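You operate a simulated robot arm through the tools that you are given. There is no shell and no other tool.

The job below is to be done with a simulated two-armed robot. You get a single attempt, and the scene is never put back.

JOB
Take the gold scarf from the top of the make-up table and lay it out flat on the top of the black table.

The check looks at the end state, three seconds after you hand in, the way a careful person would. Anything else that was tipped, shoved, dropped, spilled or broken makes it a failure.

ROBOT AND FRAMES
Two 6-joint arms with two-finger parallel grippers on one trunk, on a base that moves. Base frame: it is fixed to the floor where the robot stands at the start and does not move with it; the origin is under the middle of the robot, x ahead of it, y to its left, z up; the surface under the hand at the start is at about z = 800. Readings come in mm, rad, newtons and seconds.
The left shoulder is at the start at [80, 216, 1545], the right one opposite. With the tool pointing down near the work surface each hand reaches from about 100 to 680 mm from the robot's upright axis, wherever it stands, measured 20 degrees to its own side. Places, roughly: top of the black table [1800, -100, 800]. Payload 3.43 kg a hand.
The TCP of each hand is the grasp point between the finger pads, 30 mm short of the fingertips. In the tool frame z runs along the fingers and y along their closing line. Largest opening 94 mm; finger width 28, thickness 10; the body of the gripper, 50 by 96 mm, starts 55 mm behind the TCP.
Orientation is that of the tool frame in the base frame, as a unit quaternion [x, y, z, w]. With the fingers straight down and closing along the base's y, the tool's x points along the base's -x, its y along +y and its z along -z.

CONTROLS
- The arms move only by the tool drive_tool. It takes "left_plan", "right_plan" or both (then of equal length, played together; a hand with none holds still); each is a list of rows, each a list of 6 numbers: the shift along the tool's x, y, z in mm, then the turn, a rotation vector about the tool's x, y, z in rad. In form: [[dx, dy, dz, ax, ay, az], ...]. A call has 1 to 20 rows; each row shifts and turns the commanded pose from where the row before left it, along the tool's axes as they then stand. "left_claw" and "right_claw" are, for a hand that has rows, the closure in counts, from 0 (fully open) to 255 (shut), set as the call begins (left out, the last holds). A row lasts 0.2 s, in which the tool goes at most 50 mm and 0.15 rad; a call with a longer step from one row to the next is refused whole, and so is a gripper value outside its range. A pose out of reach is approached as far as the arm can. The call stops where the force on the tool passes 40 N (or 10 N more than at its start, if that is more) or the arm is blocked; 0.2 s more then pass. The fingers move at their own pace (about 72 mm/s each) and stop on an object; they squeeze with about 27 N. The grip force told is the motor's: it shows also when the fingers shut on nothing. Time passes only in rows, and 0.2 s behind the last, so rows that do not move let the fingers close. The reply holds the time, the measured pose of the TCP, the force on the tool along the base axes, the opening and the grip force, in the units named above and with some noise, with the torque about the TCP (base axes, N m) and any sound that the robot's microphone picked up, and new pictures: "show" is both (left out), scene, wrist or none (wrist: the cameras of the hands that moved).
- Cameras (640 x 400 px; columns grow to the right, rows downward): "scene" is now at [89, -7.5, 1681.2]; the picture's right is [-0.13, -0.99, 0.00], its down [-0.90, 0.11, -0.41] and it looks along [0.41, -0.05, -0.91] (base axes); focal length 264 px, centre (320, 200). "left" rides on the left gripper at [76, -14, -102] in its tool frame; the picture's right is [0.18, 0.98, 0.00], its down [-0.75, 0.14, -0.64] and it looks along [-0.63, 0.12, 0.77] (tool axes); focal length 243 px, centre (320, 200). "right" rides on the right gripper at [76, 14, -103] in its tool frame; the picture's right is [-0.18, 0.98, 0.00], its down [-0.75, -0.14, -0.64] and it looks along [-0.63, -0.12, 0.77] (tool axes); focal length 243 px, centre (320, 200). There is no depth. A picture from a camera that has moved, and an enlarged one, comes with that camera's place and axes in the base frame and with its lens.
- slide_trunk(by): slides the trunk up (or, below 0, down) by that many mm; the arms and the scene camera ride with it, the base frame stays. It gives what a move gives, with no picture.
- roll_base(legs): drives the robot by 1 to 6 legs, each [ahead, left, turn to the left] in mm, mm and rad, along the robot's own axes; the way and the turn of a leg run together, so that a leg with both is an arc; at most 1500 mm and 3.142 rad a leg. The arms and the cameras ride along, it lands a little off, and it stops where it bumps. It gives what a move gives, and a new picture of the scene camera.
- aim_head(pan, tilt): turns the head with the scene camera to pan (to the left, within 1.501 rad either way) and tilt (down, from -0.506 to 1.204), counted from straight ahead of the robot. It gives what a move gives, and a new picture of the scene camera.
- inspect(camera, box): a new picture of the part [left, top, right, bottom] of that camera's present view, enlarged. No time passes.
- sign_off(): hands the job in; it is judged then, once.

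Nothing tells you exact positions but the pictures and the camera data. Unless the task says otherwise, let go and move clear before handing in.

The tools are called by a JSON object that holds its "api" and its "payload". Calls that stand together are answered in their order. drive_tool: Moves the arms, as the interface text tells. Its arguments: {"type":"object","properties":{"left_plan":{"type":"array","items":{"type":"array","items":{"type":"number"}}},"left_claw":{"type":"number"},"right_plan":{"type":"array","items":{"type":"array","items":{"type":"number"}}},"right_claw":{"type":"number"},"show":{"type":"string","enum":["both","scene","wrist","none"]}},"required":[]} The other tools are called the same way: slide_trunk (by) moves the trunk up or down; roll_base (legs) drives the base; aim_head (pan, tilt) turns the head that bears the scene camera; inspect (camera, box) takes an enlarged picture of a part of a camera's view; sign_off () hands the job in.

At the start:

```text
t: 0.0
left_tcp_pos: [548.5, 243.7, 908.8]
left_orientation: [0.0, 1.0, 0.0, 0.001]
left_force: [-0.2, 0.0, -0.9]
left_torque: [-0.02, 0.02, 0.01]
left_finger_gap: 93.8
left_finger_force: 0.1
right_tcp_pos: [595.8, -151.6, 909.1]
right_orientation: [0.0, 1.0, 0.0, -0.001]
right_force: [0.0, -0.4, 1.4]
right_torque: [-0.01, -0.01, -0.01]
right_finger_gap: 94.2
right_finger_force: 0.1
trunk travel left (down, up): [-775.0, 65.0]
robot x, y, heading: [3.6, -1.5, -0.002]
head pan, tilt (commanded): [-0.126, 1.148]
```

scene: 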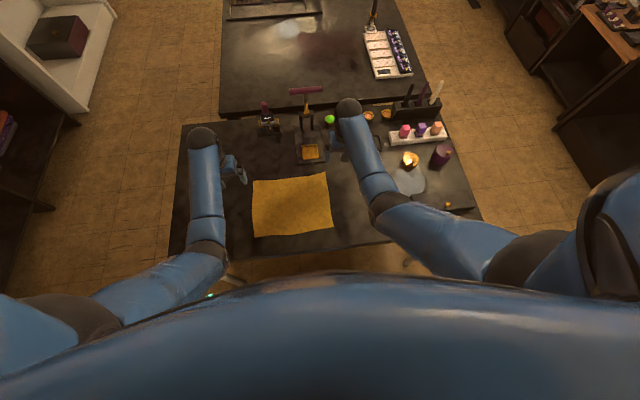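
right: 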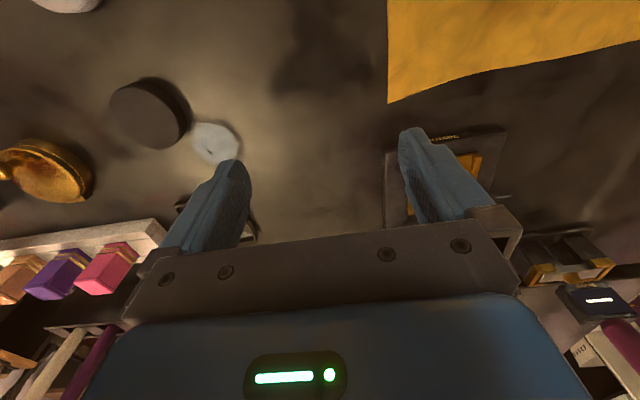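
left: 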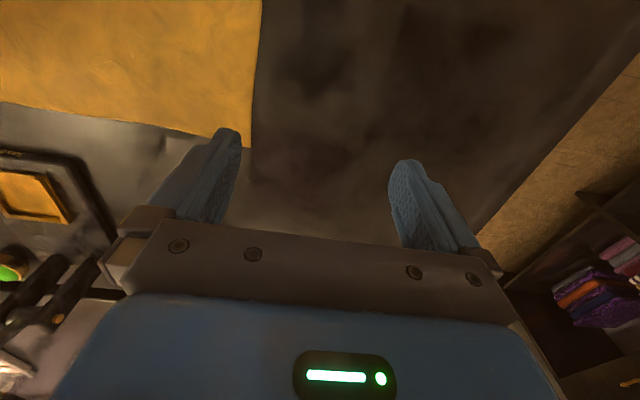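

I see the gold scarf lying flat on the near (make-up) table, about x 375–597 and y −91 to 190, with the black table apparently just beyond. Before moving anything I'll look around to find the black table, its free area and a way around to it.

{"api": "aim_head", "payload": {"pan": 0.0, "tilt": 0.55}}

{"api": "aim_head", "payload": {"pan": 0.8, "tilt": 0.7}}

{"api": "aim_head", "payload": {"pan": -0.8, "tilt": 0.7}}

```text
t: 1.0
left_tcp_pos: [546.2, 243.8, 909.9]
left_orientation: [0.0, 1.0, 0.0, 0.0]
left_force: [0.8, 0.1, 0.1]
left_torque: [-0.03, 0.01, -0.02]
left_finger_gap: 94.1
left_finger_force: 0.0
right_tcp_pos: [596.8, -151.0, 910.7]
right_orientation: [0.0, 1.0, 0.0, 0.0]
right_force: [0.5, -0.2, 0.5]
right_torque: [-0.01, 0.01, -0.01]
right_finger_gap: 94.1
right_finger_force: 0.1
trunk travel left (down, up): [-775.0, 65.0]
robot x, y, heading: [2.8, 1.4, -0.001]
head pan, tilt (commanded): [0.0, 0.55]
camera scene: at [119.8, 0.0, 1727.2], right [0.0, -1.0, 0.0], down [-0.52, 0.0, -0.85], along [0.85, 0.0, -0.52], focal length 264 px, centre (320, 200)
```

scene: 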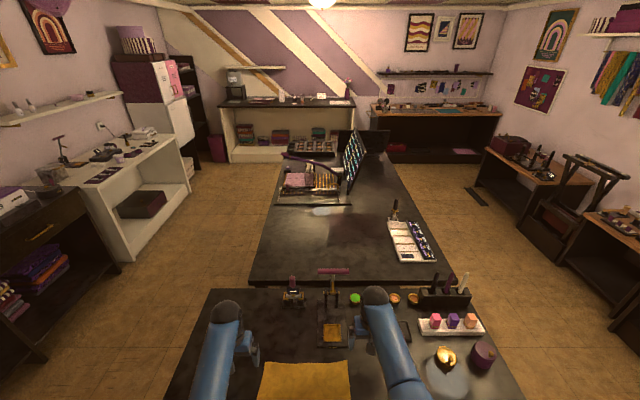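

```text
t: 2.1
left_tcp_pos: [547.2, 243.3, 910.2]
left_orientation: [0.0, 1.0, 0.0, 0.0]
left_force: [0.8, 1.1, 0.3]
left_torque: [0.03, 0.03, -0.01]
left_finger_gap: 94.1
left_finger_force: 0.1
right_tcp_pos: [596.1, -150.6, 910.5]
right_orientation: [0.0, 1.0, 0.0, 0.001]
right_force: [-0.8, 0.1, 0.3]
right_torque: [0.01, -0.03, 0.0]
right_finger_gap: 93.9
right_finger_force: 0.1
trunk travel left (down, up): [-775.0, 65.0]
robot x, y, heading: [2.9, 0.6, 0.002]
head pan, tilt (commanded): [0.799, 0.7]
camera scene: at [89.1, 60.9, 1714.2], right [0.72, -0.7, 0.0], down [-0.45, -0.46, -0.76], along [0.53, 0.55, -0.64], focal length 264 px, centre (320, 200)
```

scene: 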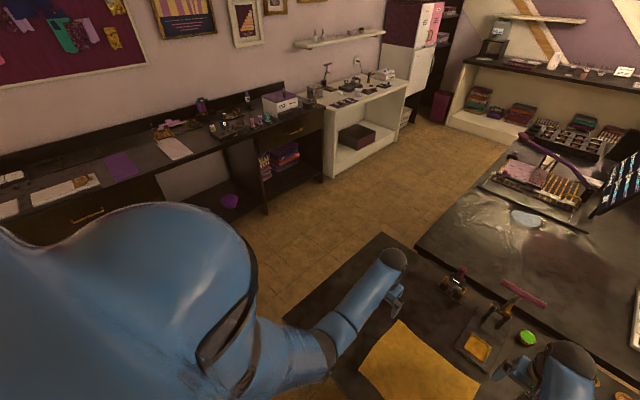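

```text
t: 3.8
left_tcp_pos: [547.5, 243.5, 910.5]
left_orientation: [0.0, 1.0, 0.0, 0.0]
left_force: [-0.4, 0.5, -0.4]
left_torque: [0.0, -0.02, -0.02]
left_finger_gap: 93.9
left_finger_force: 0.0
right_tcp_pos: [594.5, -150.9, 910.6]
right_orientation: [-0.001, 1.0, -0.001, -0.001]
right_force: [0.2, -0.1, -0.2]
right_torque: [0.0, 0.02, -0.02]
right_finger_gap: 94.1
right_finger_force: 0.0
trunk travel left (down, up): [-775.0, 65.0]
robot x, y, heading: [1.5, 1.6, 0.001]
head pan, tilt (commanded): [-0.799, 0.7]
camera scene: at [89.1, -60.8, 1714.2], right [-0.72, -0.7, 0.0], down [-0.45, 0.46, -0.76], along [0.53, -0.55, -0.64], focal length 264 px, centre (320, 200)
```

scene: 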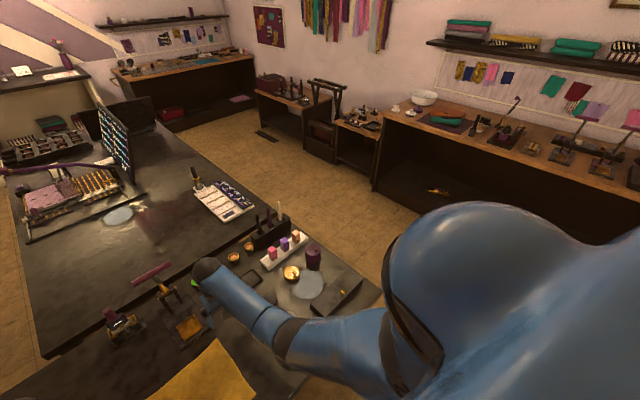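

The black table runs from about x 935 to 2500, y from −610 to 312. Its near-left part (x 950–1500, y −300 to 300) is empty, with a wide walkway on its left. Next I'll look closely at the scarf and what stands around it.

{"api": "aim_head", "payload": {"pan": 0.0, "tilt": 1.15}}

{"api": "inspect", "payload": {"camera": "scene", "box": [160, 80, 500, 290]}}

{"api": "inspect", "payload": {"camera": "left", "box": [0, 0, 640, 400]}}

```text
t: 4.9
left_tcp_pos: [547.8, 243.1, 911.2]
left_orientation: [0.0, 1.0, 0.0, 0.001]
left_force: [0.4, 0.7, -0.1]
left_torque: [-0.01, 0.0, -0.03]
left_finger_gap: 93.8
left_finger_force: 0.1
right_tcp_pos: [596.0, -151.9, 910.5]
right_orientation: [0.0, 1.0, 0.0, 0.0]
right_force: [-0.5, 0.2, 0.2]
right_torque: [0.02, -0.01, 0.0]
right_finger_gap: 94.1
right_finger_force: 0.1
trunk travel left (down, up): [-775.0, 65.0]
robot x, y, heading: [-1.1, 1.7, 0.004]
head pan, tilt (commanded): [0.0, 1.15]
camera scene: at [89.4, 0.1, 1681.1], right [0.0, -1.0, 0.0], down [-0.91, 0.0, -0.41], along [0.41, 0.0, -0.91], focal length 264 px, centre (320, 200)
```

scene: 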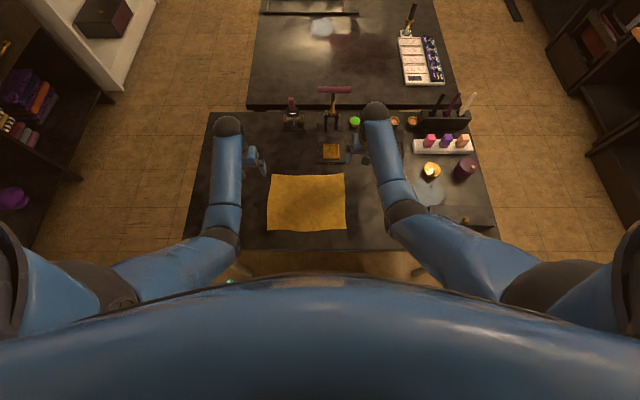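

```text
1.88 times, centred on (330, 185) of scene
camera zoom: at [89.4, 0.1, 1681.1], right [0.0, -1.0, 0.0], down [-0.91, 0.0, -0.41], along [0.41, 0.0, -0.91], focal length 498 px, centre (301, 228)
```

zoom: 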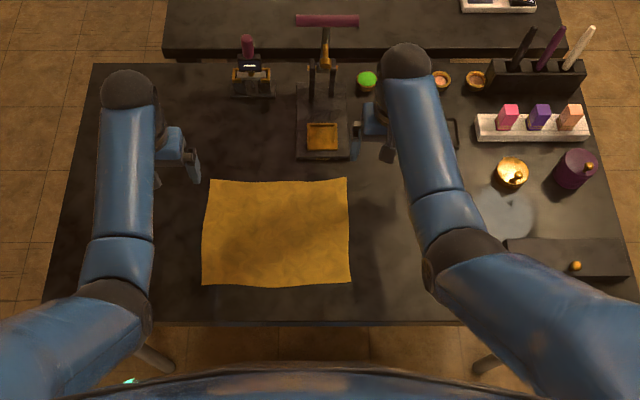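

```text
1.00 times, centred on (320, 200) of left (not enlarged: the box is as wide or as high as the picture)
camera zoom: at [470.9, 229.4, 1010.6], right [-0.18, 0.98, 0.0], down [0.75, 0.14, 0.64], along [0.63, 0.12, -0.77], focal length 243 px, centre (320, 200)
```

zoom: 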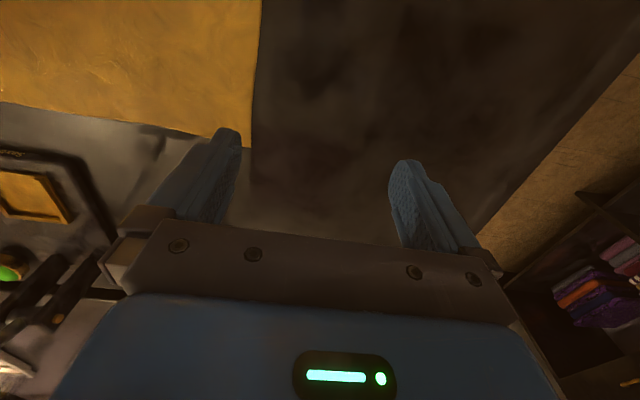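

The scarf's near corners are at about (369, −92) and (371, 183), and its near edge is clear of everything. I'll bring both hands above those corners, turned 45° so the fingers pinch across each corner's diagonal.

{"api": "drive_tool", "payload": {"right_plan": [[41.5, 15.9, 0, 0, 0, 0], [41.5, 15.9, 0, 0, 0, 0], [41.5, 15.9, 0, 0, 0, 0], [41.5, 15.9, 0, 0, 0, 0], [41.5, 15.9, 0, 0, 0, 0], [0, 0, 6, 0, 0, -0.131], [0, 0, 6, 0, 0, -0.131], [0, 0, 6, 0, 0, -0.131], [0, 0, 6, 0, 0, -0.131], [0, 0, 6, 0, 0, -0.131], [0, 0, 6, 0, 0, -0.131], [0, 0, 0, 0, 0, 0], [0, 0, 0, 0, 0, 0]], "left_plan": [[31.4, -16.1, 0, 0, 0, 0], [31.4, -16.1, 0, 0, 0, 0], [31.4, -16.1, 0, 0, 0, 0], [31.4, -16.1, 0, 0, 0, 0], [31.4, -16.1, 0, 0, 0, 0], [0, 0, 6, 0, 0, 0.131], [0, 0, 6, 0, 0, 0.131], [0, 0, 6, 0, 0, 0.131], [0, 0, 6, 0, 0, 0.131], [0, 0, 6, 0, 0, 0.131], [0, 0, 6, 0, 0, 0.131], [0, 0, 0, 0, 0, 0], [0, 0, 0, 0, 0, 0]], "right_claw": 157, "left_claw": 157}}

```text
t: 7.7
left_tcp_pos: [389.9, 163.4, 874.1]
left_orientation: [0.383, 0.924, -0.001, 0.0]
left_force: [-0.5, 0.7, 0.4]
left_torque: [0.0, -0.03, 0.01]
left_finger_gap: 36.3
left_finger_force: 0.0
right_tcp_pos: [388.1, -71.1, 872.8]
right_orientation: [-0.383, 0.924, 0.0, 0.0]
right_force: [-0.2, 0.1, -0.5]
right_torque: [-0.03, 0.02, 0.02]
right_finger_gap: 36.0
right_finger_force: 0.1
trunk travel left (down, up): [-775.0, 65.0]
robot x, y, heading: [-4.4, -0.7, 0.003]
head pan, tilt (commanded): [0.0, 1.15]
camera scene: at [89.6, 0.0, 1681.1], right [0.0, -1.0, 0.0], down [-0.91, 0.0, -0.41], along [0.41, 0.0, -0.91], focal length 264 px, centre (320, 200)
camera right: at [325.1, -115.5, 976.7], right [-0.57, 0.82, 0.0], down [0.63, 0.43, 0.64], along [0.53, 0.36, -0.77], focal length 243 px, centre (320, 200)
camera left: at [325.9, 207.5, 974.3], right [0.57, 0.82, 0.0], down [0.63, -0.43, 0.64], along [0.53, -0.36, -0.77], focal length 243 px, centre (320, 200)
```

scene: 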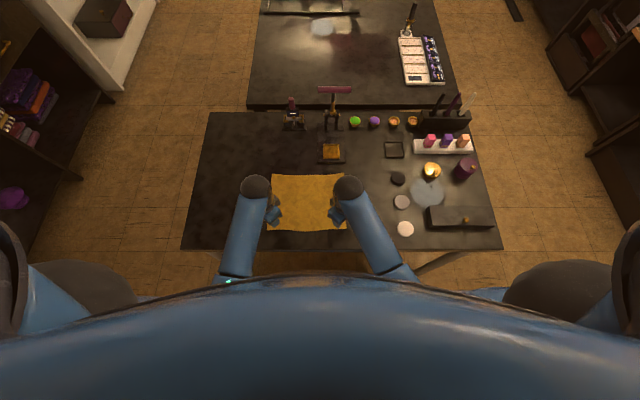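
right: 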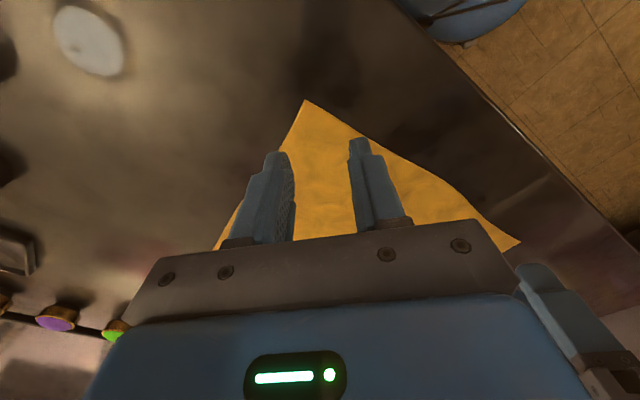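
left: 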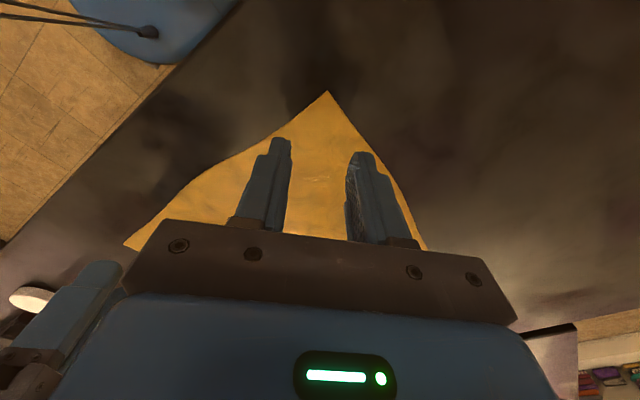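

Both hands are above the corners. I'll check the exact corner positions with enlarged views before going down.

{"api": "inspect", "payload": {"camera": "right", "box": [220, 70, 420, 195]}}

{"api": "inspect", "payload": {"camera": "left", "box": [220, 70, 420, 195]}}

{"api": "inspect", "payload": {"camera": "scene", "box": [240, 160, 370, 241]}}

```text
3.20 times, centred on (320, 132) of right
camera zoom: at [325.1, -115.5, 976.7], right [-0.57, 0.82, 0.0], down [0.63, 0.43, 0.64], along [0.53, 0.36, -0.77], focal length 776 px, centre (320, 416)
```

zoom: 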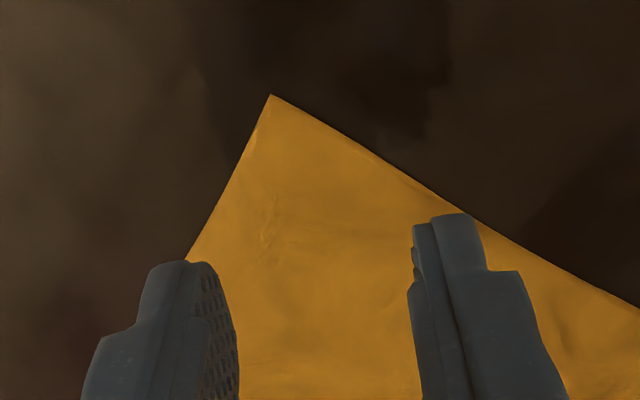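

```text
3.20 times, centred on (320, 132) of left
camera zoom: at [325.9, 207.5, 974.3], right [0.57, 0.82, 0.0], down [0.63, -0.43, 0.64], along [0.53, -0.36, -0.77], focal length 776 px, centre (320, 416)
```

zoom: 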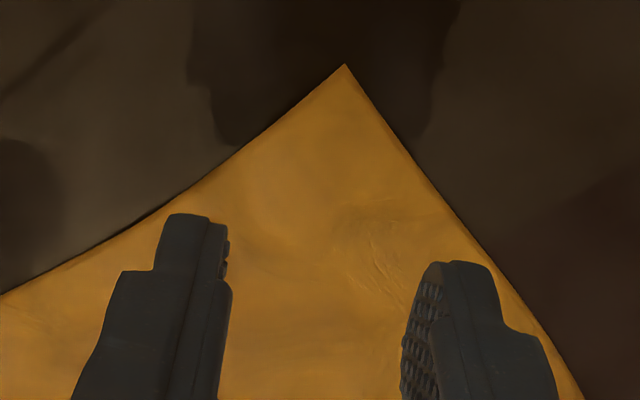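

```text
4.92 times, centred on (305, 200) of scene
camera zoom: at [89.6, 0.0, 1681.1], right [0.0, -1.0, 0.0], down [-0.91, 0.0, -0.41], along [0.41, 0.0, -0.91], focal length 1302 px, centre (394, 198)
```

zoom: 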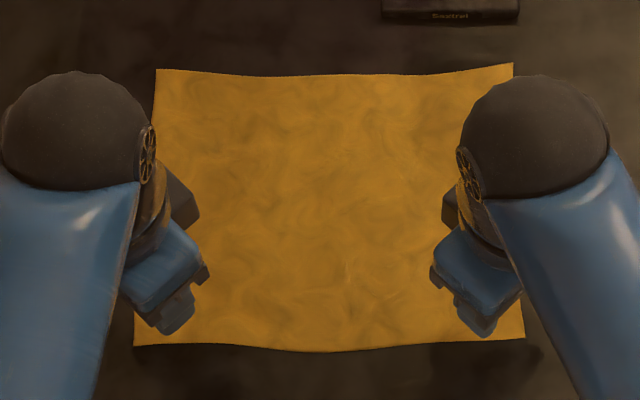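

Refined corners: right near (377, −92), left near (370, 183.5). I'll shift the right hand slightly and lower both until the fingertips just about touch the cloth.

{"api": "drive_tool", "payload": {"right_plan": [[-4.2, -7.1, 0, 0, 0, 0], [0, 0, 10, 0, 0, 0], [0, 0, 10, 0, 0, 0], [0, 0, 10, 0, 0, 0], [0, 0, 6, 0, 0, 0], [0, 0, 4, 0, 0, 0], [0, 0, 0, 0, 0, 0]], "left_plan": [[0, 1.5, 0, 0, 0, 0], [0, 0, 10, 0, 0, 0], [0, 0, 10, 0, 0, 0], [0, 0, 10, 0, 0, 0], [0, 0, 7, 0, 0, 0], [0, 0, 4, 0, 0, 0], [0, 0, 0, 0, 0, 0]]}}

```text
t: 9.3
left_tcp_pos: [390.8, 162.3, 833.3]
left_orientation: [0.384, 0.924, 0.0, 0.0]
left_force: [-0.6, 0.3, 0.4]
left_torque: [0.02, -0.02, 0.02]
left_finger_gap: 36.3
left_finger_force: 0.2
right_tcp_pos: [396.1, -72.9, 833.6]
right_orientation: [-0.384, 0.923, -0.001, 0.0]
right_force: [1.4, -0.4, 0.7]
right_torque: [-0.01, 0.0, 0.01]
right_finger_gap: 35.9
right_finger_force: 0.1
trunk travel left (down, up): [-775.0, 65.0]
robot x, y, heading: [-0.6, -4.5, 0.002]
head pan, tilt (commanded): [0.0, 1.15]
camera scene: at [89.2, 0.0, 1681.1], right [0.0, -1.0, 0.0], down [-0.91, 0.0, -0.41], along [0.41, 0.0, -0.91], focal length 264 px, centre (320, 200)
camera right: at [332.9, -117.1, 937.0], right [-0.57, 0.82, 0.0], down [0.63, 0.43, 0.64], along [0.53, 0.36, -0.77], focal length 243 px, centre (320, 200)
camera left: at [326.8, 208.0, 933.6], right [0.57, 0.82, 0.0], down [0.63, -0.43, 0.64], along [0.53, -0.36, -0.77], focal length 243 px, centre (320, 200)
```

scene: 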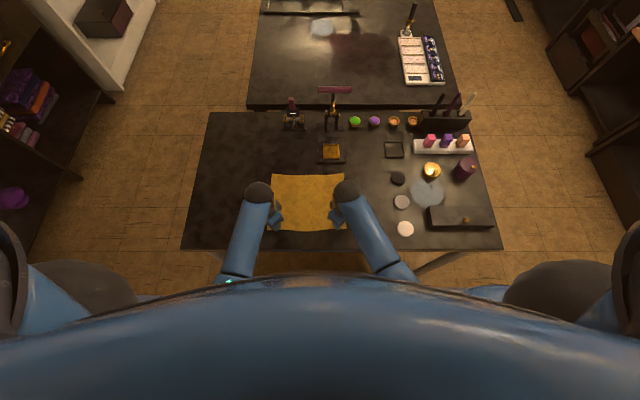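
right: 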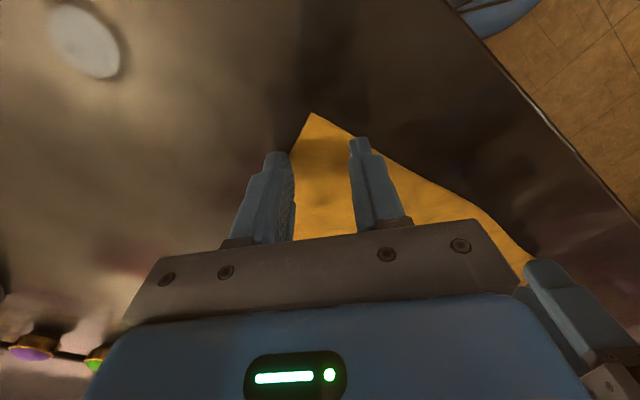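
left: 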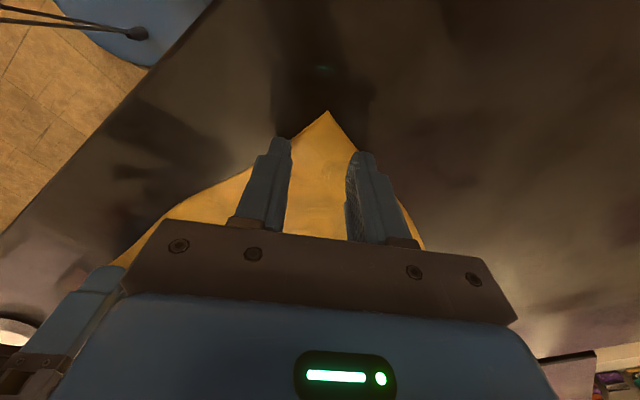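

The fingertips hover about 3 mm over the table but straddle right at the cloth's edges. I'll shift inward by 9 mm so both fingers press on cloth, then lower to contact.

{"api": "drive_tool", "payload": {"right_plan": [[0, 0, -6, 0, 0, 0], [-9, 0, 0, 0, 0, 0], [0, 0, 6, 0, 0, 0], [0, 0, 2, 0, 0, 0], [0, 0, 2, 0, 0, 0], [0, 0, 0, 0, 0, 0]], "left_plan": [[0, 0, -6, 0, 0, 0], [-9, 0, 0, 0, 0, 0], [0, 0, 6, 0, 0, 0], [0, 0, 2, 0, 0, 0], [0, 0, 2, 0, 0, 0], [0, 0, 0, 0, 0, 0]], "show": "wrist"}}

```text
t: 10.7
left_tcp_pos: [396.8, 155.6, 831.5]
left_orientation: [0.383, 0.924, 0.0, 0.004]
left_force: [0.9, 3.4, 19.6]
left_torque: [-0.01, 0.24, -0.07]
left_finger_gap: 35.3
left_finger_force: 0.1
right_tcp_pos: [402.4, -67.3, 831.1]
right_orientation: [-0.384, 0.924, -0.001, 0.001]
right_force: [0.8, -1.1, 7.3]
right_torque: [-0.01, 0.09, 0.05]
right_finger_gap: 36.0
right_finger_force: 0.0
trunk travel left (down, up): [-775.0, 65.0]
robot x, y, heading: [0.0, 0.2, -0.007]
head pan, tilt (commanded): [0.0, 1.15]
camera right: at [338.4, -110.8, 934.5], right [-0.57, 0.82, 0.0], down [0.63, 0.43, 0.64], along [0.53, 0.36, -0.77], focal length 243 px, centre (320, 200)
camera left: at [332.8, 201.0, 931.3], right [0.57, 0.82, 0.0], down [0.63, -0.43, 0.64], along [0.53, -0.36, -0.76], focal length 243 px, centre (320, 200)
```

right: 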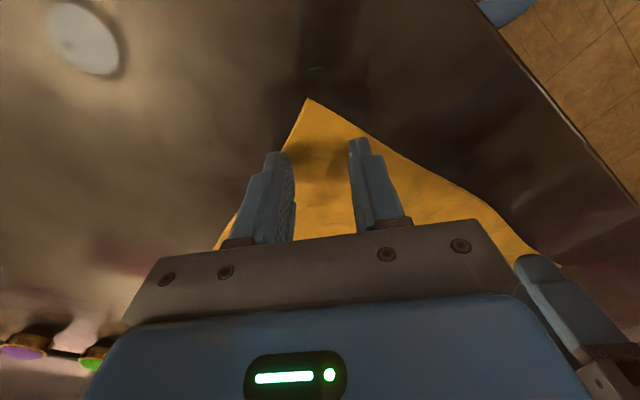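
left: 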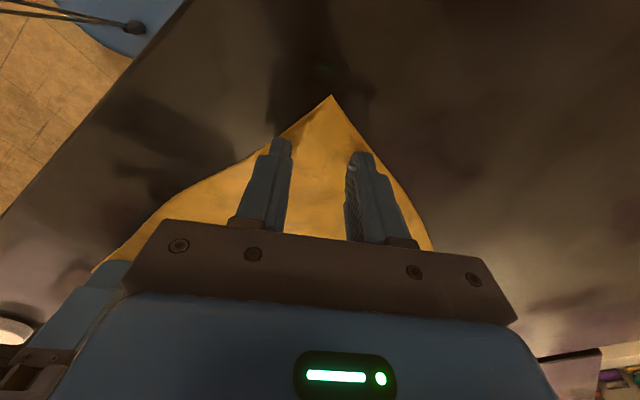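

Both fingertips press lightly on the cloth. Now I close both grippers to pinch up a fold at each corner.

{"api": "drive_tool", "payload": {"right_plan": [[0, 0, 0.8, 0, 0, 0], [0, 0, 0, 0, 0, 0], [0, 0, 0, 0, 0, 0], [0, 0, 0, 0, 0, 0], [0, 0, 0, 0, 0, 0]], "left_plan": [[0, 0, -0.3, 0, 0, 0], [0, 0, 0, 0, 0, 0], [0, 0, 0, 0, 0, 0], [0, 0, 0, 0, 0, 0], [0, 0, 0, 0, 0, 0]], "right_claw": 255, "left_claw": 255, "show": "wrist"}}

```text
t: 11.9
left_tcp_pos: [395.0, 156.8, 829.9]
left_orientation: [0.384, 0.923, 0.0, 0.002]
left_force: [0.1, -11.6, 16.2]
left_torque: [-0.25, 0.1, 0.1]
left_finger_gap: 1.9
left_finger_force: 27.6
right_tcp_pos: [401.4, -67.1, 831.9]
right_orientation: [-0.383, 0.924, 0.0, 0.003]
right_force: [-1.0, 10.5, 26.4]
right_torque: [0.23, 0.17, -0.12]
right_finger_gap: 5.3
right_finger_force: 26.7
trunk travel left (down, up): [-775.0, 65.0]
robot x, y, heading: [1.0, 1.3, 0.005]
head pan, tilt (commanded): [0.0, 1.15]
camera right: at [337.5, -110.9, 934.1], right [-0.57, 0.82, 0.0], down [0.63, 0.43, 0.65], along [0.53, 0.36, -0.76], focal length 243 px, centre (320, 200)
camera left: at [330.8, 201.2, 931.3], right [0.57, 0.82, 0.0], down [0.63, -0.43, 0.64], along [0.53, -0.36, -0.76], focal length 243 px, centre (320, 200)
```

right: 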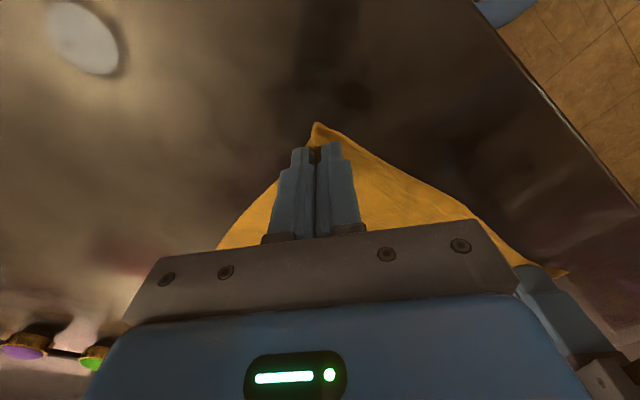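
left: 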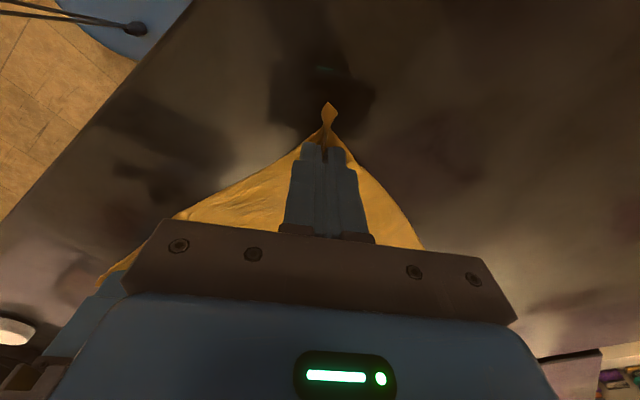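

Both grippers hold a fold (gaps 1.9 and 5.3 mm, about 27 N). I'll lift slowly by 60 mm, easing the hands slightly together, and check that both corners come along.

{"api": "drive_tool", "payload": {"right_plan": [[-1.8, 1.8, -5, 0, 0, 0], [-1.7, 1.7, -7, 0, 0, 0], [0, 0, -12, 0, 0, 0], [0, 0, -12, 0, 0, 0], [0, 0, -12, 0, 0, 0], [0, 0, -12, 0, 0, 0], [0, 0, 0, 0, 0, 0]], "left_plan": [[-1.8, -1.8, -5, 0, 0, 0], [-1.7, -1.7, -7, 0, 0, 0], [0, 0, -12, 0, 0, 0], [0, 0, -12, 0, 0, 0], [0, 0, -12, 0, 0, 0], [0, 0, -12, 0, 0, 0], [0, 0, 0, 0, 0, 0]]}}

```text
t: 13.5
left_tcp_pos: [397.3, 152.3, 890.3]
left_orientation: [0.383, 0.924, 0.0, 0.0]
left_force: [-0.4, -0.2, -0.6]
left_torque: [0.0, -0.01, 0.02]
left_finger_gap: 1.8
left_finger_force: 26.6
right_tcp_pos: [402.1, -62.3, 891.3]
right_orientation: [-0.383, 0.924, -0.001, 0.0]
right_force: [1.3, 0.7, 0.6]
right_torque: [0.04, -0.01, -0.03]
right_finger_gap: 1.6
right_finger_force: 26.7
trunk travel left (down, up): [-775.0, 65.0]
robot x, y, heading: [3.6, 3.5, 0.002]
head pan, tilt (commanded): [0.0, 1.15]
camera scene: at [89.5, 0.1, 1681.1], right [0.0, -1.0, 0.0], down [-0.91, 0.0, -0.41], along [0.41, 0.0, -0.91], focal length 264 px, centre (320, 200)
camera right: at [339.3, -105.5, 994.4], right [-0.57, 0.82, 0.0], down [0.63, 0.43, 0.64], along [0.53, 0.36, -0.77], focal length 243 px, centre (320, 200)
camera left: at [333.2, 196.8, 989.9], right [0.57, 0.82, 0.0], down [0.63, -0.43, 0.64], along [0.53, -0.36, -0.77], focal length 243 px, centre (320, 200)
```

scene: 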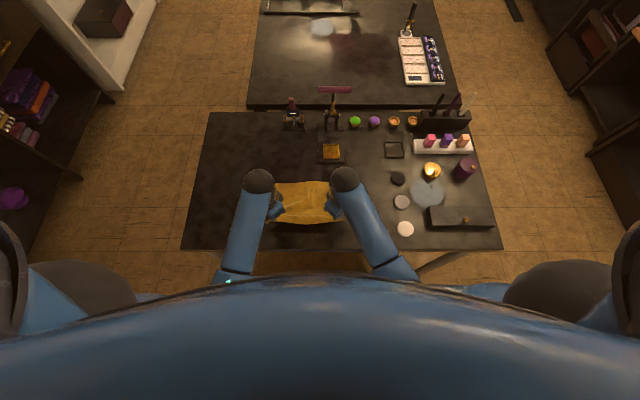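
right: 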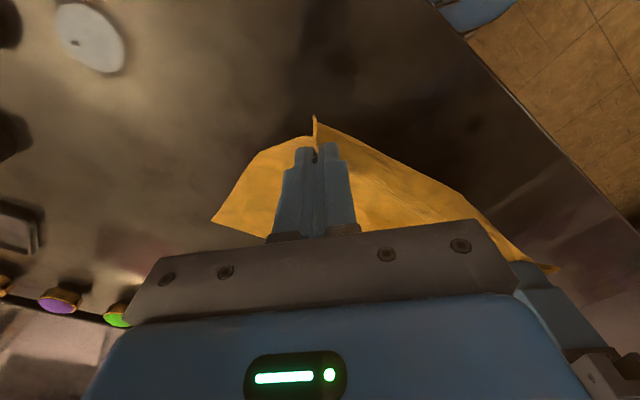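
left: 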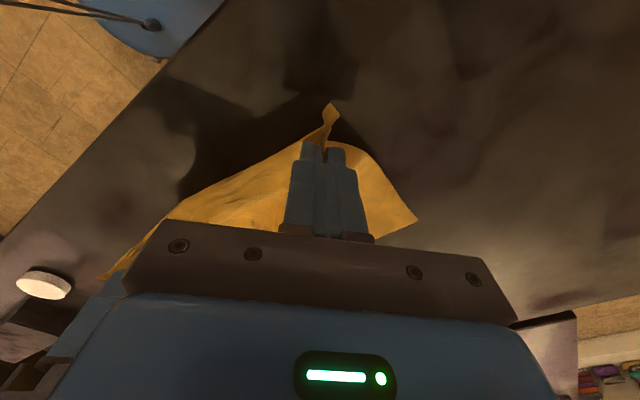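

Both corners hold and the cloth lifts cleanly. I'll raise both hands another 250 mm so the scarf hangs free above everything.

{"api": "drive_tool", "payload": {"right_plan": [[0, 0, -20, 0, 0, 0], [0, 0, -20, 0, 0, 0], [0, 0, -20, 0, 0, 0], [0, 0, -20, 0, 0, 0], [0, 0, -20, 0, 0, 0], [0, 0, -20, 0, 0, 0], [0, 0, -20, 0, 0, 0], [0, 0, -20, 0, 0, 0], [0, 0, -20, 0, 0, 0], [0, 0, -20, 0, 0, 0], [0, 0, -20, 0, 0, 0], [0, 0, -20, 0, 0, 0], [0, 0, -10, 0, 0, 0], [0, 0, 0, 0, 0, 0], [0, 0, 0, 0, 0, 0]], "left_plan": [[0, 0, -20, 0, 0, 0], [0, 0, -20, 0, 0, 0], [0, 0, -20, 0, 0, 0], [0, 0, -20, 0, 0, 0], [0, 0, -20, 0, 0, 0], [0, 0, -20, 0, 0, 0], [0, 0, -20, 0, 0, 0], [0, 0, -20, 0, 0, 0], [0, 0, -20, 0, 0, 0], [0, 0, -20, 0, 0, 0], [0, 0, -20, 0, 0, 0], [0, 0, -20, 0, 0, 0], [0, 0, -10, 0, 0, 0], [0, 0, 0, 0, 0, 0], [0, 0, 0, 0, 0, 0]]}}

```text
t: 16.7
left_tcp_pos: [399.8, 153.2, 976.6]
left_orientation: [0.383, 0.924, 0.0, 0.001]
left_force: [0.0, -0.2, -0.8]
left_torque: [-0.05, 0.03, 0.0]
left_finger_gap: 1.9
left_finger_force: 27.1
left hand out of reach, approached as far as the arm can: row 5, 6, 7, 8, 9, 10, 11, 12, 13
right_tcp_pos: [401.7, -62.3, 978.9]
right_orientation: [-0.383, 0.924, 0.0, 0.0]
right_force: [0.2, 0.0, -1.0]
right_torque: [-0.02, 0.0, -0.01]
right_finger_gap: 1.4
right_finger_force: 27.1
right hand out of reach, approached as far as the arm can: row 5, 6, 7, 8, 9, 10, 11, 12, 13
trunk travel left (down, up): [-775.0, 65.0]
robot x, y, heading: [0.9, -0.9, 0.002]
head pan, tilt (commanded): [0.0, 1.15]
camera scene: at [89.2, 0.0, 1681.1], right [0.0, -1.0, 0.0], down [-0.91, 0.0, -0.41], along [0.41, 0.0, -0.91], focal length 264 px, centre (320, 200)
camera right: at [339.2, -105.2, 1083.1], right [-0.57, 0.82, 0.0], down [0.63, 0.43, 0.64], along [0.53, 0.36, -0.77], focal length 243 px, centre (320, 200)
camera left: at [334.4, 196.7, 1077.4], right [0.57, 0.82, 0.0], down [0.63, -0.43, 0.64], along [0.53, -0.36, -0.76], focal length 243 px, centre (320, 200)
```

scene: 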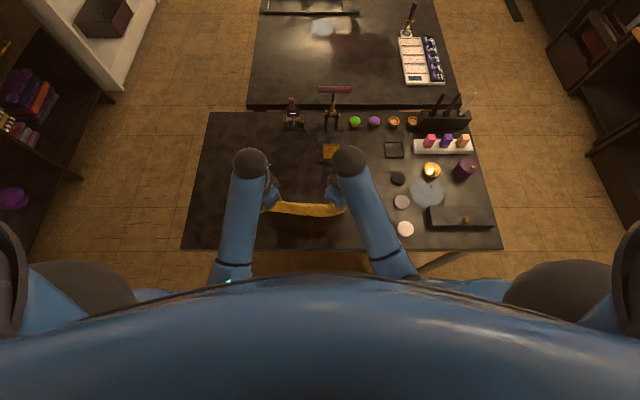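
right: 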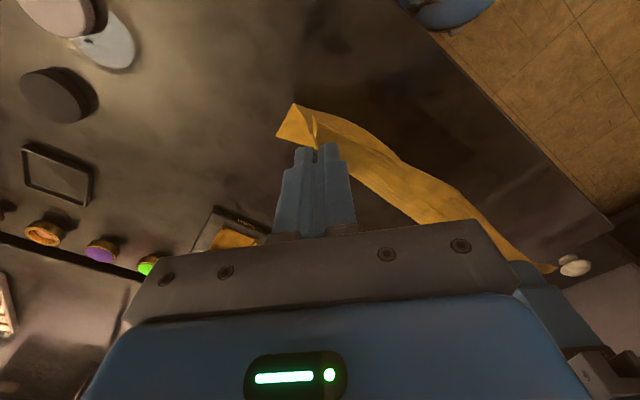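
left: 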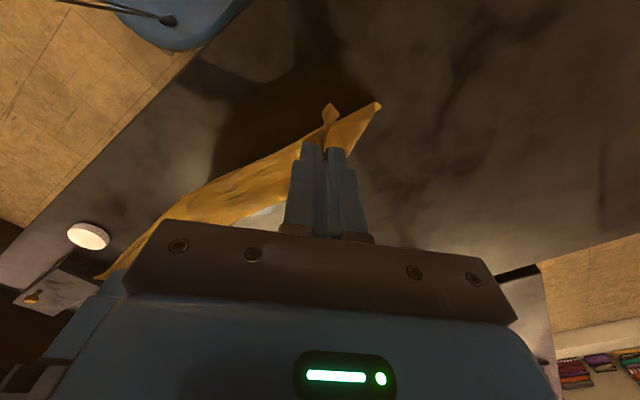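

The arms top out at about z 977 for the present trunk height, and the cloth's free edge still touches the table. I'll raise the trunk by its remaining 65 mm.

{"api": "slide_trunk", "payload": {"by": 64}}

{"api": "drive_tool", "payload": {"right_plan": [[0, 0, 0, 0, 0, 0]], "left_plan": [[0, 0, 0, 0, 0, 0]]}}

```text
t: 17.8
left_tcp_pos: [399.4, 152.9, 1041.3]
left_orientation: [0.383, 0.924, 0.0, 0.001]
left_force: [-0.7, -0.1, 0.2]
left_torque: [0.01, 0.02, -0.01]
left_finger_gap: 1.8
left_finger_force: 26.5
right_tcp_pos: [402.4, -62.4, 1043.5]
right_orientation: [-0.384, 0.924, 0.0, -0.001]
right_force: [-0.6, 0.5, -0.1]
right_torque: [-0.02, 0.03, -0.01]
right_finger_gap: 1.6
right_finger_force: 26.7
trunk travel left (down, up): [-839.0, 1.0]
robot x, y, heading: [-2.5, -0.4, -0.0]
head pan, tilt (commanded): [0.0, 1.15]
```

```text
t: 18.2
left_tcp_pos: [397.9, 153.1, 1040.9]
left_orientation: [0.383, 0.924, 0.0, 0.001]
left_force: [-0.7, -0.2, -0.6]
left_torque: [-0.01, 0.01, -0.01]
left_finger_gap: 2.0
left_finger_force: 26.9
right_tcp_pos: [403.5, -62.2, 1043.4]
right_orientation: [-0.383, 0.924, 0.0, -0.001]
right_force: [-0.3, 0.1, -0.2]
right_torque: [-0.03, 0.02, -0.04]
right_finger_gap: 1.9
right_finger_force: 26.9
trunk travel left (down, up): [-839.0, 1.0]
robot x, y, heading: [-0.0, 4.5, -0.001]
head pan, tilt (commanded): [0.0, 1.15]
camera scene: at [89.0, 0.0, 1745.1], right [0.0, -1.0, 0.0], down [-0.91, 0.0, -0.41], along [0.41, 0.0, -0.91], focal length 264 px, centre (320, 200)
camera right: at [339.0, -105.3, 1147.2], right [-0.57, 0.82, 0.0], down [0.63, 0.43, 0.64], along [0.53, 0.36, -0.77], focal length 243 px, centre (320, 200)
camera left: at [334.3, 196.7, 1141.4], right [0.57, 0.82, 0.0], down [0.63, -0.43, 0.64], along [0.53, -0.36, -0.76], focal length 243 px, centre (320, 200)
```

scene: 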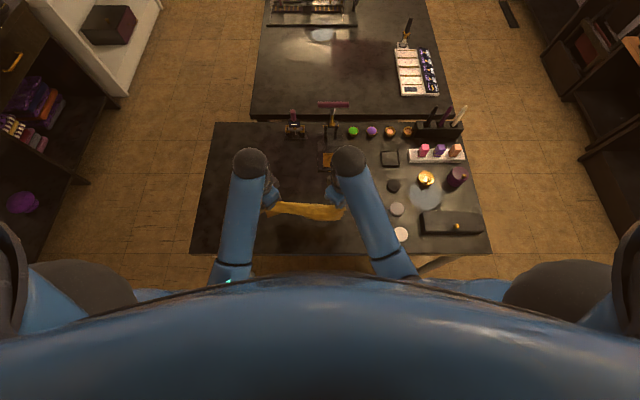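
right: 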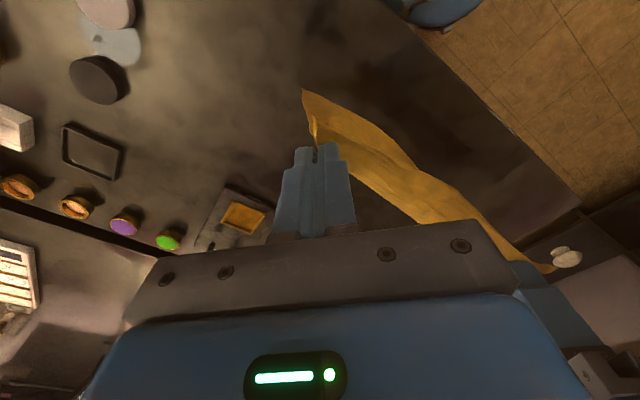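
left: 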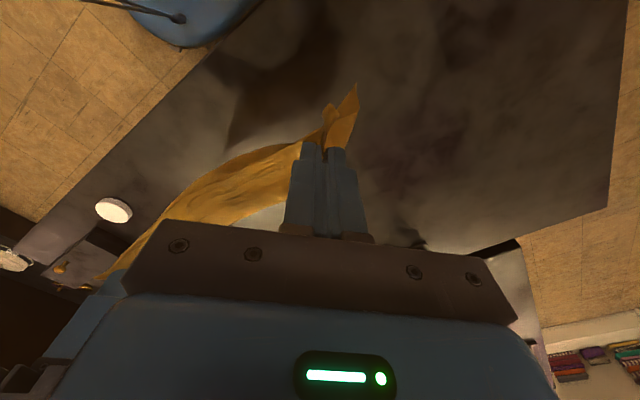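

The scarf now hangs free between the hands, clear of the table. Before driving I'll look left and ahead-left along the walkway I want to take.

{"api": "aim_head", "payload": {"pan": 1.4, "tilt": 0.8}}

{"api": "aim_head", "payload": {"pan": 0.45, "tilt": 0.75}}

```text
t: 19.7
left_tcp_pos: [399.0, 151.6, 1040.9]
left_orientation: [0.384, 0.923, 0.001, 0.001]
left_force: [-0.4, -0.8, -0.1]
left_torque: [-0.01, -0.01, -0.01]
left_finger_gap: 1.9
left_finger_force: 27.6
right_tcp_pos: [401.6, -61.0, 1043.6]
right_orientation: [-0.383, 0.924, 0.0, 0.0]
right_force: [0.3, 0.1, -0.7]
right_torque: [0.01, 0.0, 0.0]
right_finger_gap: 1.4
right_finger_force: 26.8
trunk travel left (down, up): [-839.0, 1.0]
robot x, y, heading: [1.7, -1.2, 0.002]
head pan, tilt (commanded): [1.4, 0.799]
camera scene: at [43.5, 79.5, 1769.9], right [0.99, -0.17, 0.0], down [-0.12, -0.71, -0.7], along [0.12, 0.69, -0.72], focal length 264 px, centre (320, 200)
```

scene: 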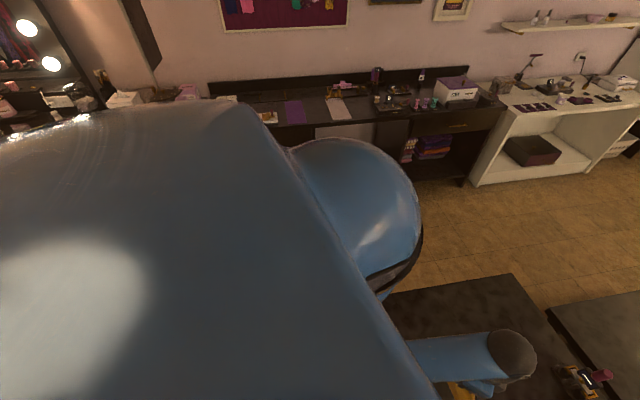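

```text
t: 20.9
left_tcp_pos: [398.3, 151.8, 1041.7]
left_orientation: [0.383, 0.924, 0.0, 0.002]
left_force: [-0.2, 0.1, -0.3]
left_torque: [-0.02, 0.0, -0.02]
left_finger_gap: 2.1
left_finger_force: 27.1
right_tcp_pos: [402.5, -61.8, 1044.4]
right_orientation: [-0.383, 0.924, 0.0, -0.001]
right_force: [-1.0, 0.1, 0.3]
right_torque: [-0.07, 0.01, -0.02]
right_finger_gap: 1.8
right_finger_force: 26.9
trunk travel left (down, up): [-839.0, 1.0]
robot x, y, heading: [-2.4, -2.2, 0.007]
head pan, tilt (commanded): [0.45, 0.75]
camera scene: at [104.3, 36.1, 1773.9], right [0.44, -0.9, 0.0], down [-0.61, -0.3, -0.73], along [0.66, 0.32, -0.68], focal length 264 px, centre (320, 200)
```

scene: 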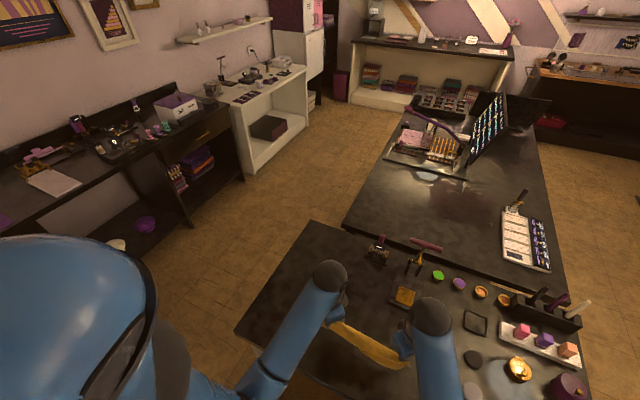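

The walkway on the left looks clear. I'll also check to the rear on both sides before backing away from the table.

{"api": "aim_head", "payload": {"pan": 1.5, "tilt": 0.35}}

{"api": "aim_head", "payload": {"pan": -1.5, "tilt": 0.35}}

```text
t: 22.2
left_tcp_pos: [399.1, 152.6, 1041.6]
left_orientation: [0.384, 0.923, 0.0, 0.001]
left_force: [0.4, -0.4, -0.2]
left_torque: [0.01, 0.02, -0.01]
left_finger_gap: 2.1
left_finger_force: 27.2
right_tcp_pos: [402.7, -61.6, 1042.9]
right_orientation: [-0.383, 0.924, 0.0, 0.0]
right_force: [-0.8, 0.2, 0.6]
right_torque: [-0.01, -0.01, -0.01]
right_finger_gap: 1.3
right_finger_force: 26.7
trunk travel left (down, up): [-839.0, 1.0]
robot x, y, heading: [2.2, 0.1, 0.002]
head pan, tilt (commanded): [1.499, 0.351]
camera scene: at [36.4, 93.0, 1809.6], right [1.0, -0.07, 0.0], down [-0.03, -0.34, -0.94], along [0.07, 0.94, -0.34], focal length 264 px, centre (320, 200)
```

scene: 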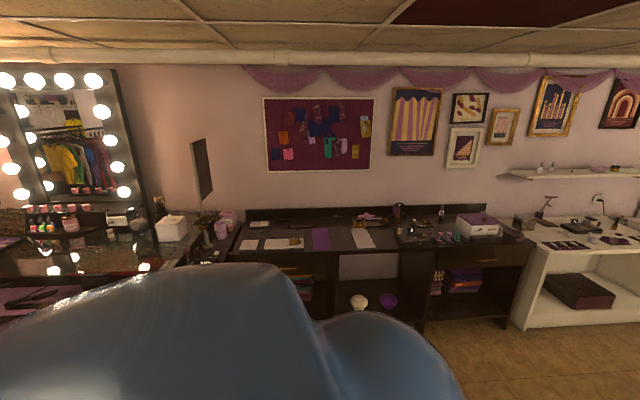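

```text
t: 24.8
left_tcp_pos: [398.6, 152.8, 1040.2]
left_orientation: [0.384, 0.924, 0.0, 0.001]
left_force: [-0.4, 0.4, 0.9]
left_torque: [0.0, 0.01, 0.03]
left_finger_gap: 2.0
left_finger_force: 26.4
right_tcp_pos: [402.8, -61.6, 1042.8]
right_orientation: [-0.384, 0.923, 0.0, 0.0]
right_force: [1.1, 0.0, 0.2]
right_torque: [-0.01, 0.0, -0.02]
right_finger_gap: 1.6
right_finger_force: 27.4
trunk travel left (down, up): [-839.0, 1.0]
robot x, y, heading: [1.8, -2.7, 0.001]
head pan, tilt (commanded): [-1.499, 0.351]
camera scene: at [36.4, -92.8, 1809.6], right [-1.0, -0.07, 0.0], down [-0.02, 0.34, -0.94], along [0.07, -0.94, -0.34], focal length 264 px, centre (320, 200)
```

scene: 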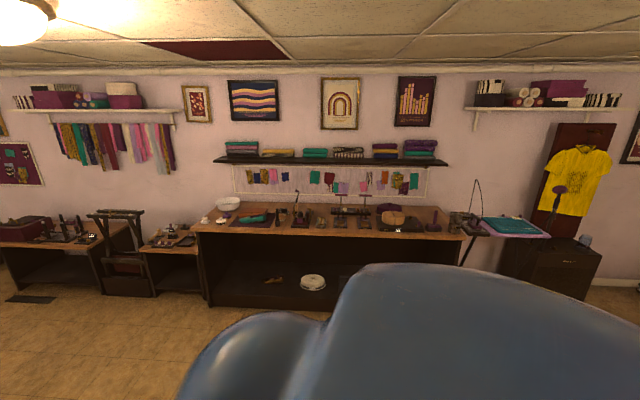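

The surroundings behind and beside look open. I'll back off 150 mm from the make-up table, then strafe left to y≈1050 in the middle of the walkway.

{"api": "aim_head", "payload": {"pan": 0.0, "tilt": 0.75}}

{"api": "roll_base", "payload": {"legs": [[-150, 0, 0]]}}

{"api": "roll_base", "payload": {"legs": [[0, 500, 0]]}}

```text
t: 26.4
left_tcp_pos: [398.7, 153.3, 1040.1]
left_orientation: [0.385, 0.923, 0.001, 0.002]
left_force: [-0.6, -0.2, -0.1]
left_torque: [0.01, -0.01, -0.02]
left_finger_gap: 2.0
left_finger_force: 27.0
right_tcp_pos: [403.0, -61.2, 1043.9]
right_orientation: [-0.383, 0.924, -0.001, -0.001]
right_force: [-0.6, -0.3, 0.2]
right_torque: [0.02, -0.01, -0.03]
right_finger_gap: 1.8
right_finger_force: 26.7
trunk travel left (down, up): [-839.0, 1.0]
robot x, y, heading: [1.1, -2.1, 0.003]
head pan, tilt (commanded): [0.0, 0.75]
camera scene: at [112.6, 0.0, 1773.9], right [0.0, -1.0, 0.0], down [-0.68, 0.0, -0.73], along [0.73, 0.0, -0.68], focal length 264 px, centre (320, 200)
```

scene: 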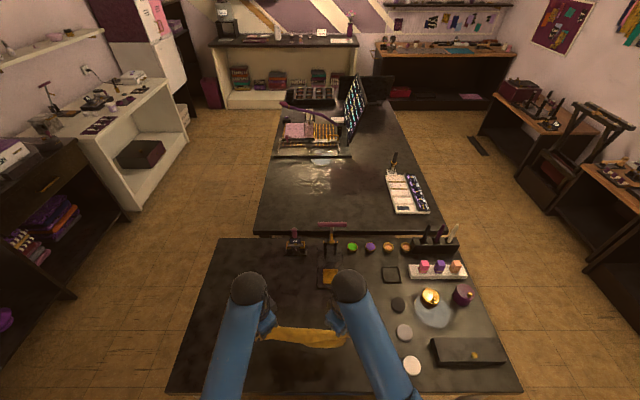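

```text
t: 27.8
left_tcp_pos: [255.1, 152.3, 1038.8]
left_orientation: [0.384, 0.923, 0.0, 0.0]
left_force: [0.1, 0.3, -1.1]
left_torque: [-0.01, 0.04, 0.01]
left_finger_gap: 1.9
left_finger_force: 27.0
right_tcp_pos: [257.4, -62.4, 1042.1]
right_orientation: [-0.382, 0.924, 0.0, -0.002]
right_force: [0.6, -0.1, 0.1]
right_torque: [0.01, 0.03, 0.01]
right_finger_gap: 1.6
right_finger_force: 27.9
trunk travel left (down, up): [-839.0, 1.0]
robot x, y, heading: [-147.4, -0.6, -0.002]
head pan, tilt (commanded): [0.0, 0.75]
camera scene: at [-30.3, -0.1, 1773.5], right [0.0, -1.0, 0.0], down [-0.69, 0.0, -0.73], along [0.73, 0.0, -0.69], focal length 264 px, centre (320, 200)
```

scene: 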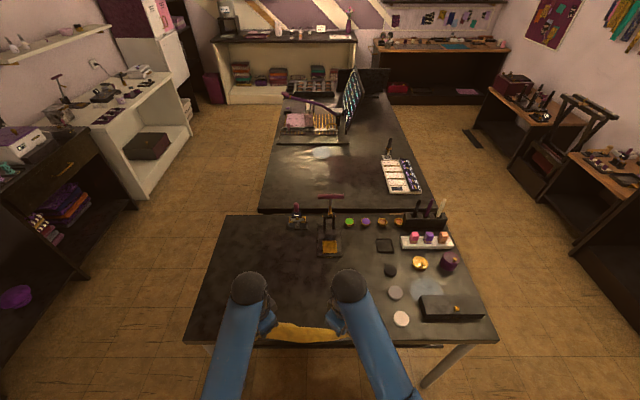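

```text
t: 30.7
left_tcp_pos: [249.8, 644.1, 1040.9]
left_orientation: [0.381, 0.924, 0.002, 0.002]
left_force: [-0.1, 0.0, -0.4]
left_torque: [-0.03, 0.03, -0.01]
left_finger_gap: 1.8
left_finger_force: 26.6
right_tcp_pos: [255.0, 431.5, 1044.1]
right_orientation: [-0.384, 0.923, 0.001, 0.001]
right_force: [-0.3, -0.1, 0.0]
right_torque: [0.02, 0.01, 0.02]
right_finger_gap: 1.7
right_finger_force: 27.0
trunk travel left (down, up): [-839.0, 1.0]
robot x, y, heading: [-145.2, 494.3, 0.0]
head pan, tilt (commanded): [0.0, 0.75]
camera scene: at [-35.7, 490.2, 1773.9], right [0.0, -1.0, 0.0], down [-0.68, 0.0, -0.73], along [0.73, 0.0, -0.68], focal length 264 px, centre (320, 200)
```

scene: 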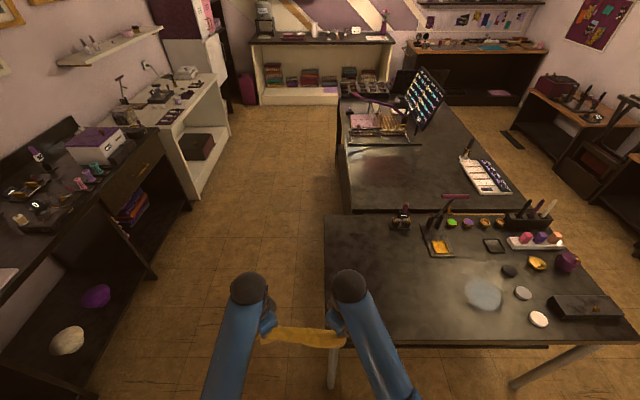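

The hold is good and the way is clear: the make-up table's left edge is at y≈480 and the desk front at y≈1690. I'll strafe a further 560 mm and then drive forward alongside the black table.

{"api": "roll_base", "payload": {"legs": [[0, 570, 0]]}}

{"api": "roll_base", "payload": {"legs": [[700, 0, 0]]}}

```text
t: 33.9
left_tcp_pos: [248.0, 1212.7, 1041.7]
left_orientation: [0.381, 0.925, 0.001, 0.003]
left_force: [-0.1, -0.3, -0.2]
left_torque: [0.0, 0.0, 0.02]
left_finger_gap: 1.8
left_finger_force: 27.1
right_tcp_pos: [251.7, 999.4, 1043.7]
right_orientation: [-0.386, 0.922, 0.001, 0.0]
right_force: [-0.7, -0.6, -1.0]
right_torque: [0.02, -0.01, 0.0]
right_finger_gap: 1.6
right_finger_force: 27.4
trunk travel left (down, up): [-839.0, 1.0]
robot x, y, heading: [-150.2, 1061.2, 0.01]
head pan, tilt (commanded): [0.0, 0.75]
camera scene: at [-38.3, 1057.0, 1773.9], right [0.01, -1.0, 0.0], down [-0.68, 0.0, -0.73], along [0.73, 0.01, -0.68], focal length 264 px, centre (320, 200)
```

scene: 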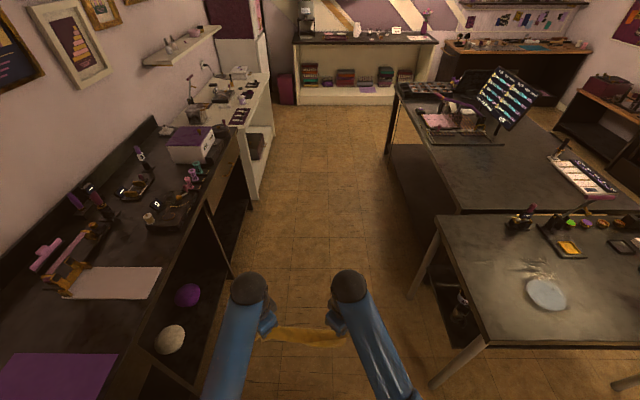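

```text
t: 37.8
left_tcp_pos: [957.7, 1211.4, 1041.6]
left_orientation: [0.386, 0.923, 0.0, 0.003]
left_force: [0.2, -1.2, -0.6]
left_torque: [0.0, -0.03, 0.01]
left_finger_gap: 1.9
left_finger_force: 27.9
right_tcp_pos: [960.2, 996.3, 1044.4]
right_orientation: [-0.381, 0.925, -0.001, 0.001]
right_force: [0.5, -0.4, 0.3]
right_torque: [0.0, 0.02, -0.03]
right_finger_gap: 1.3
right_finger_force: 27.0
trunk travel left (down, up): [-839.0, 1.0]
robot x, y, heading: [556.4, 1061.0, -0.005]
head pan, tilt (commanded): [0.0, 0.75]
camera scene: at [669.8, 1059.6, 1774.1], right [0.0, -1.0, 0.0], down [-0.68, 0.0, -0.73], along [0.73, 0.0, -0.68], focal length 264 px, centre (320, 200)
```

scene: 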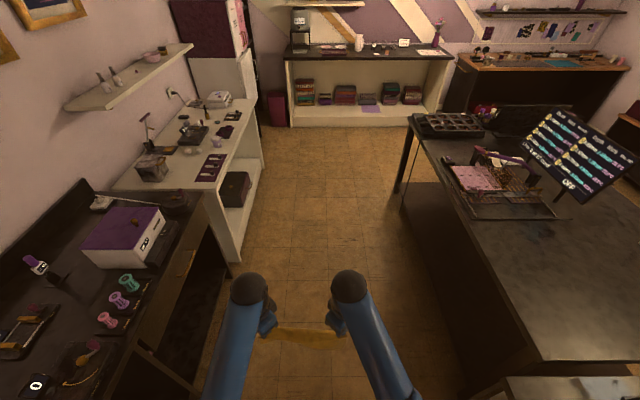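

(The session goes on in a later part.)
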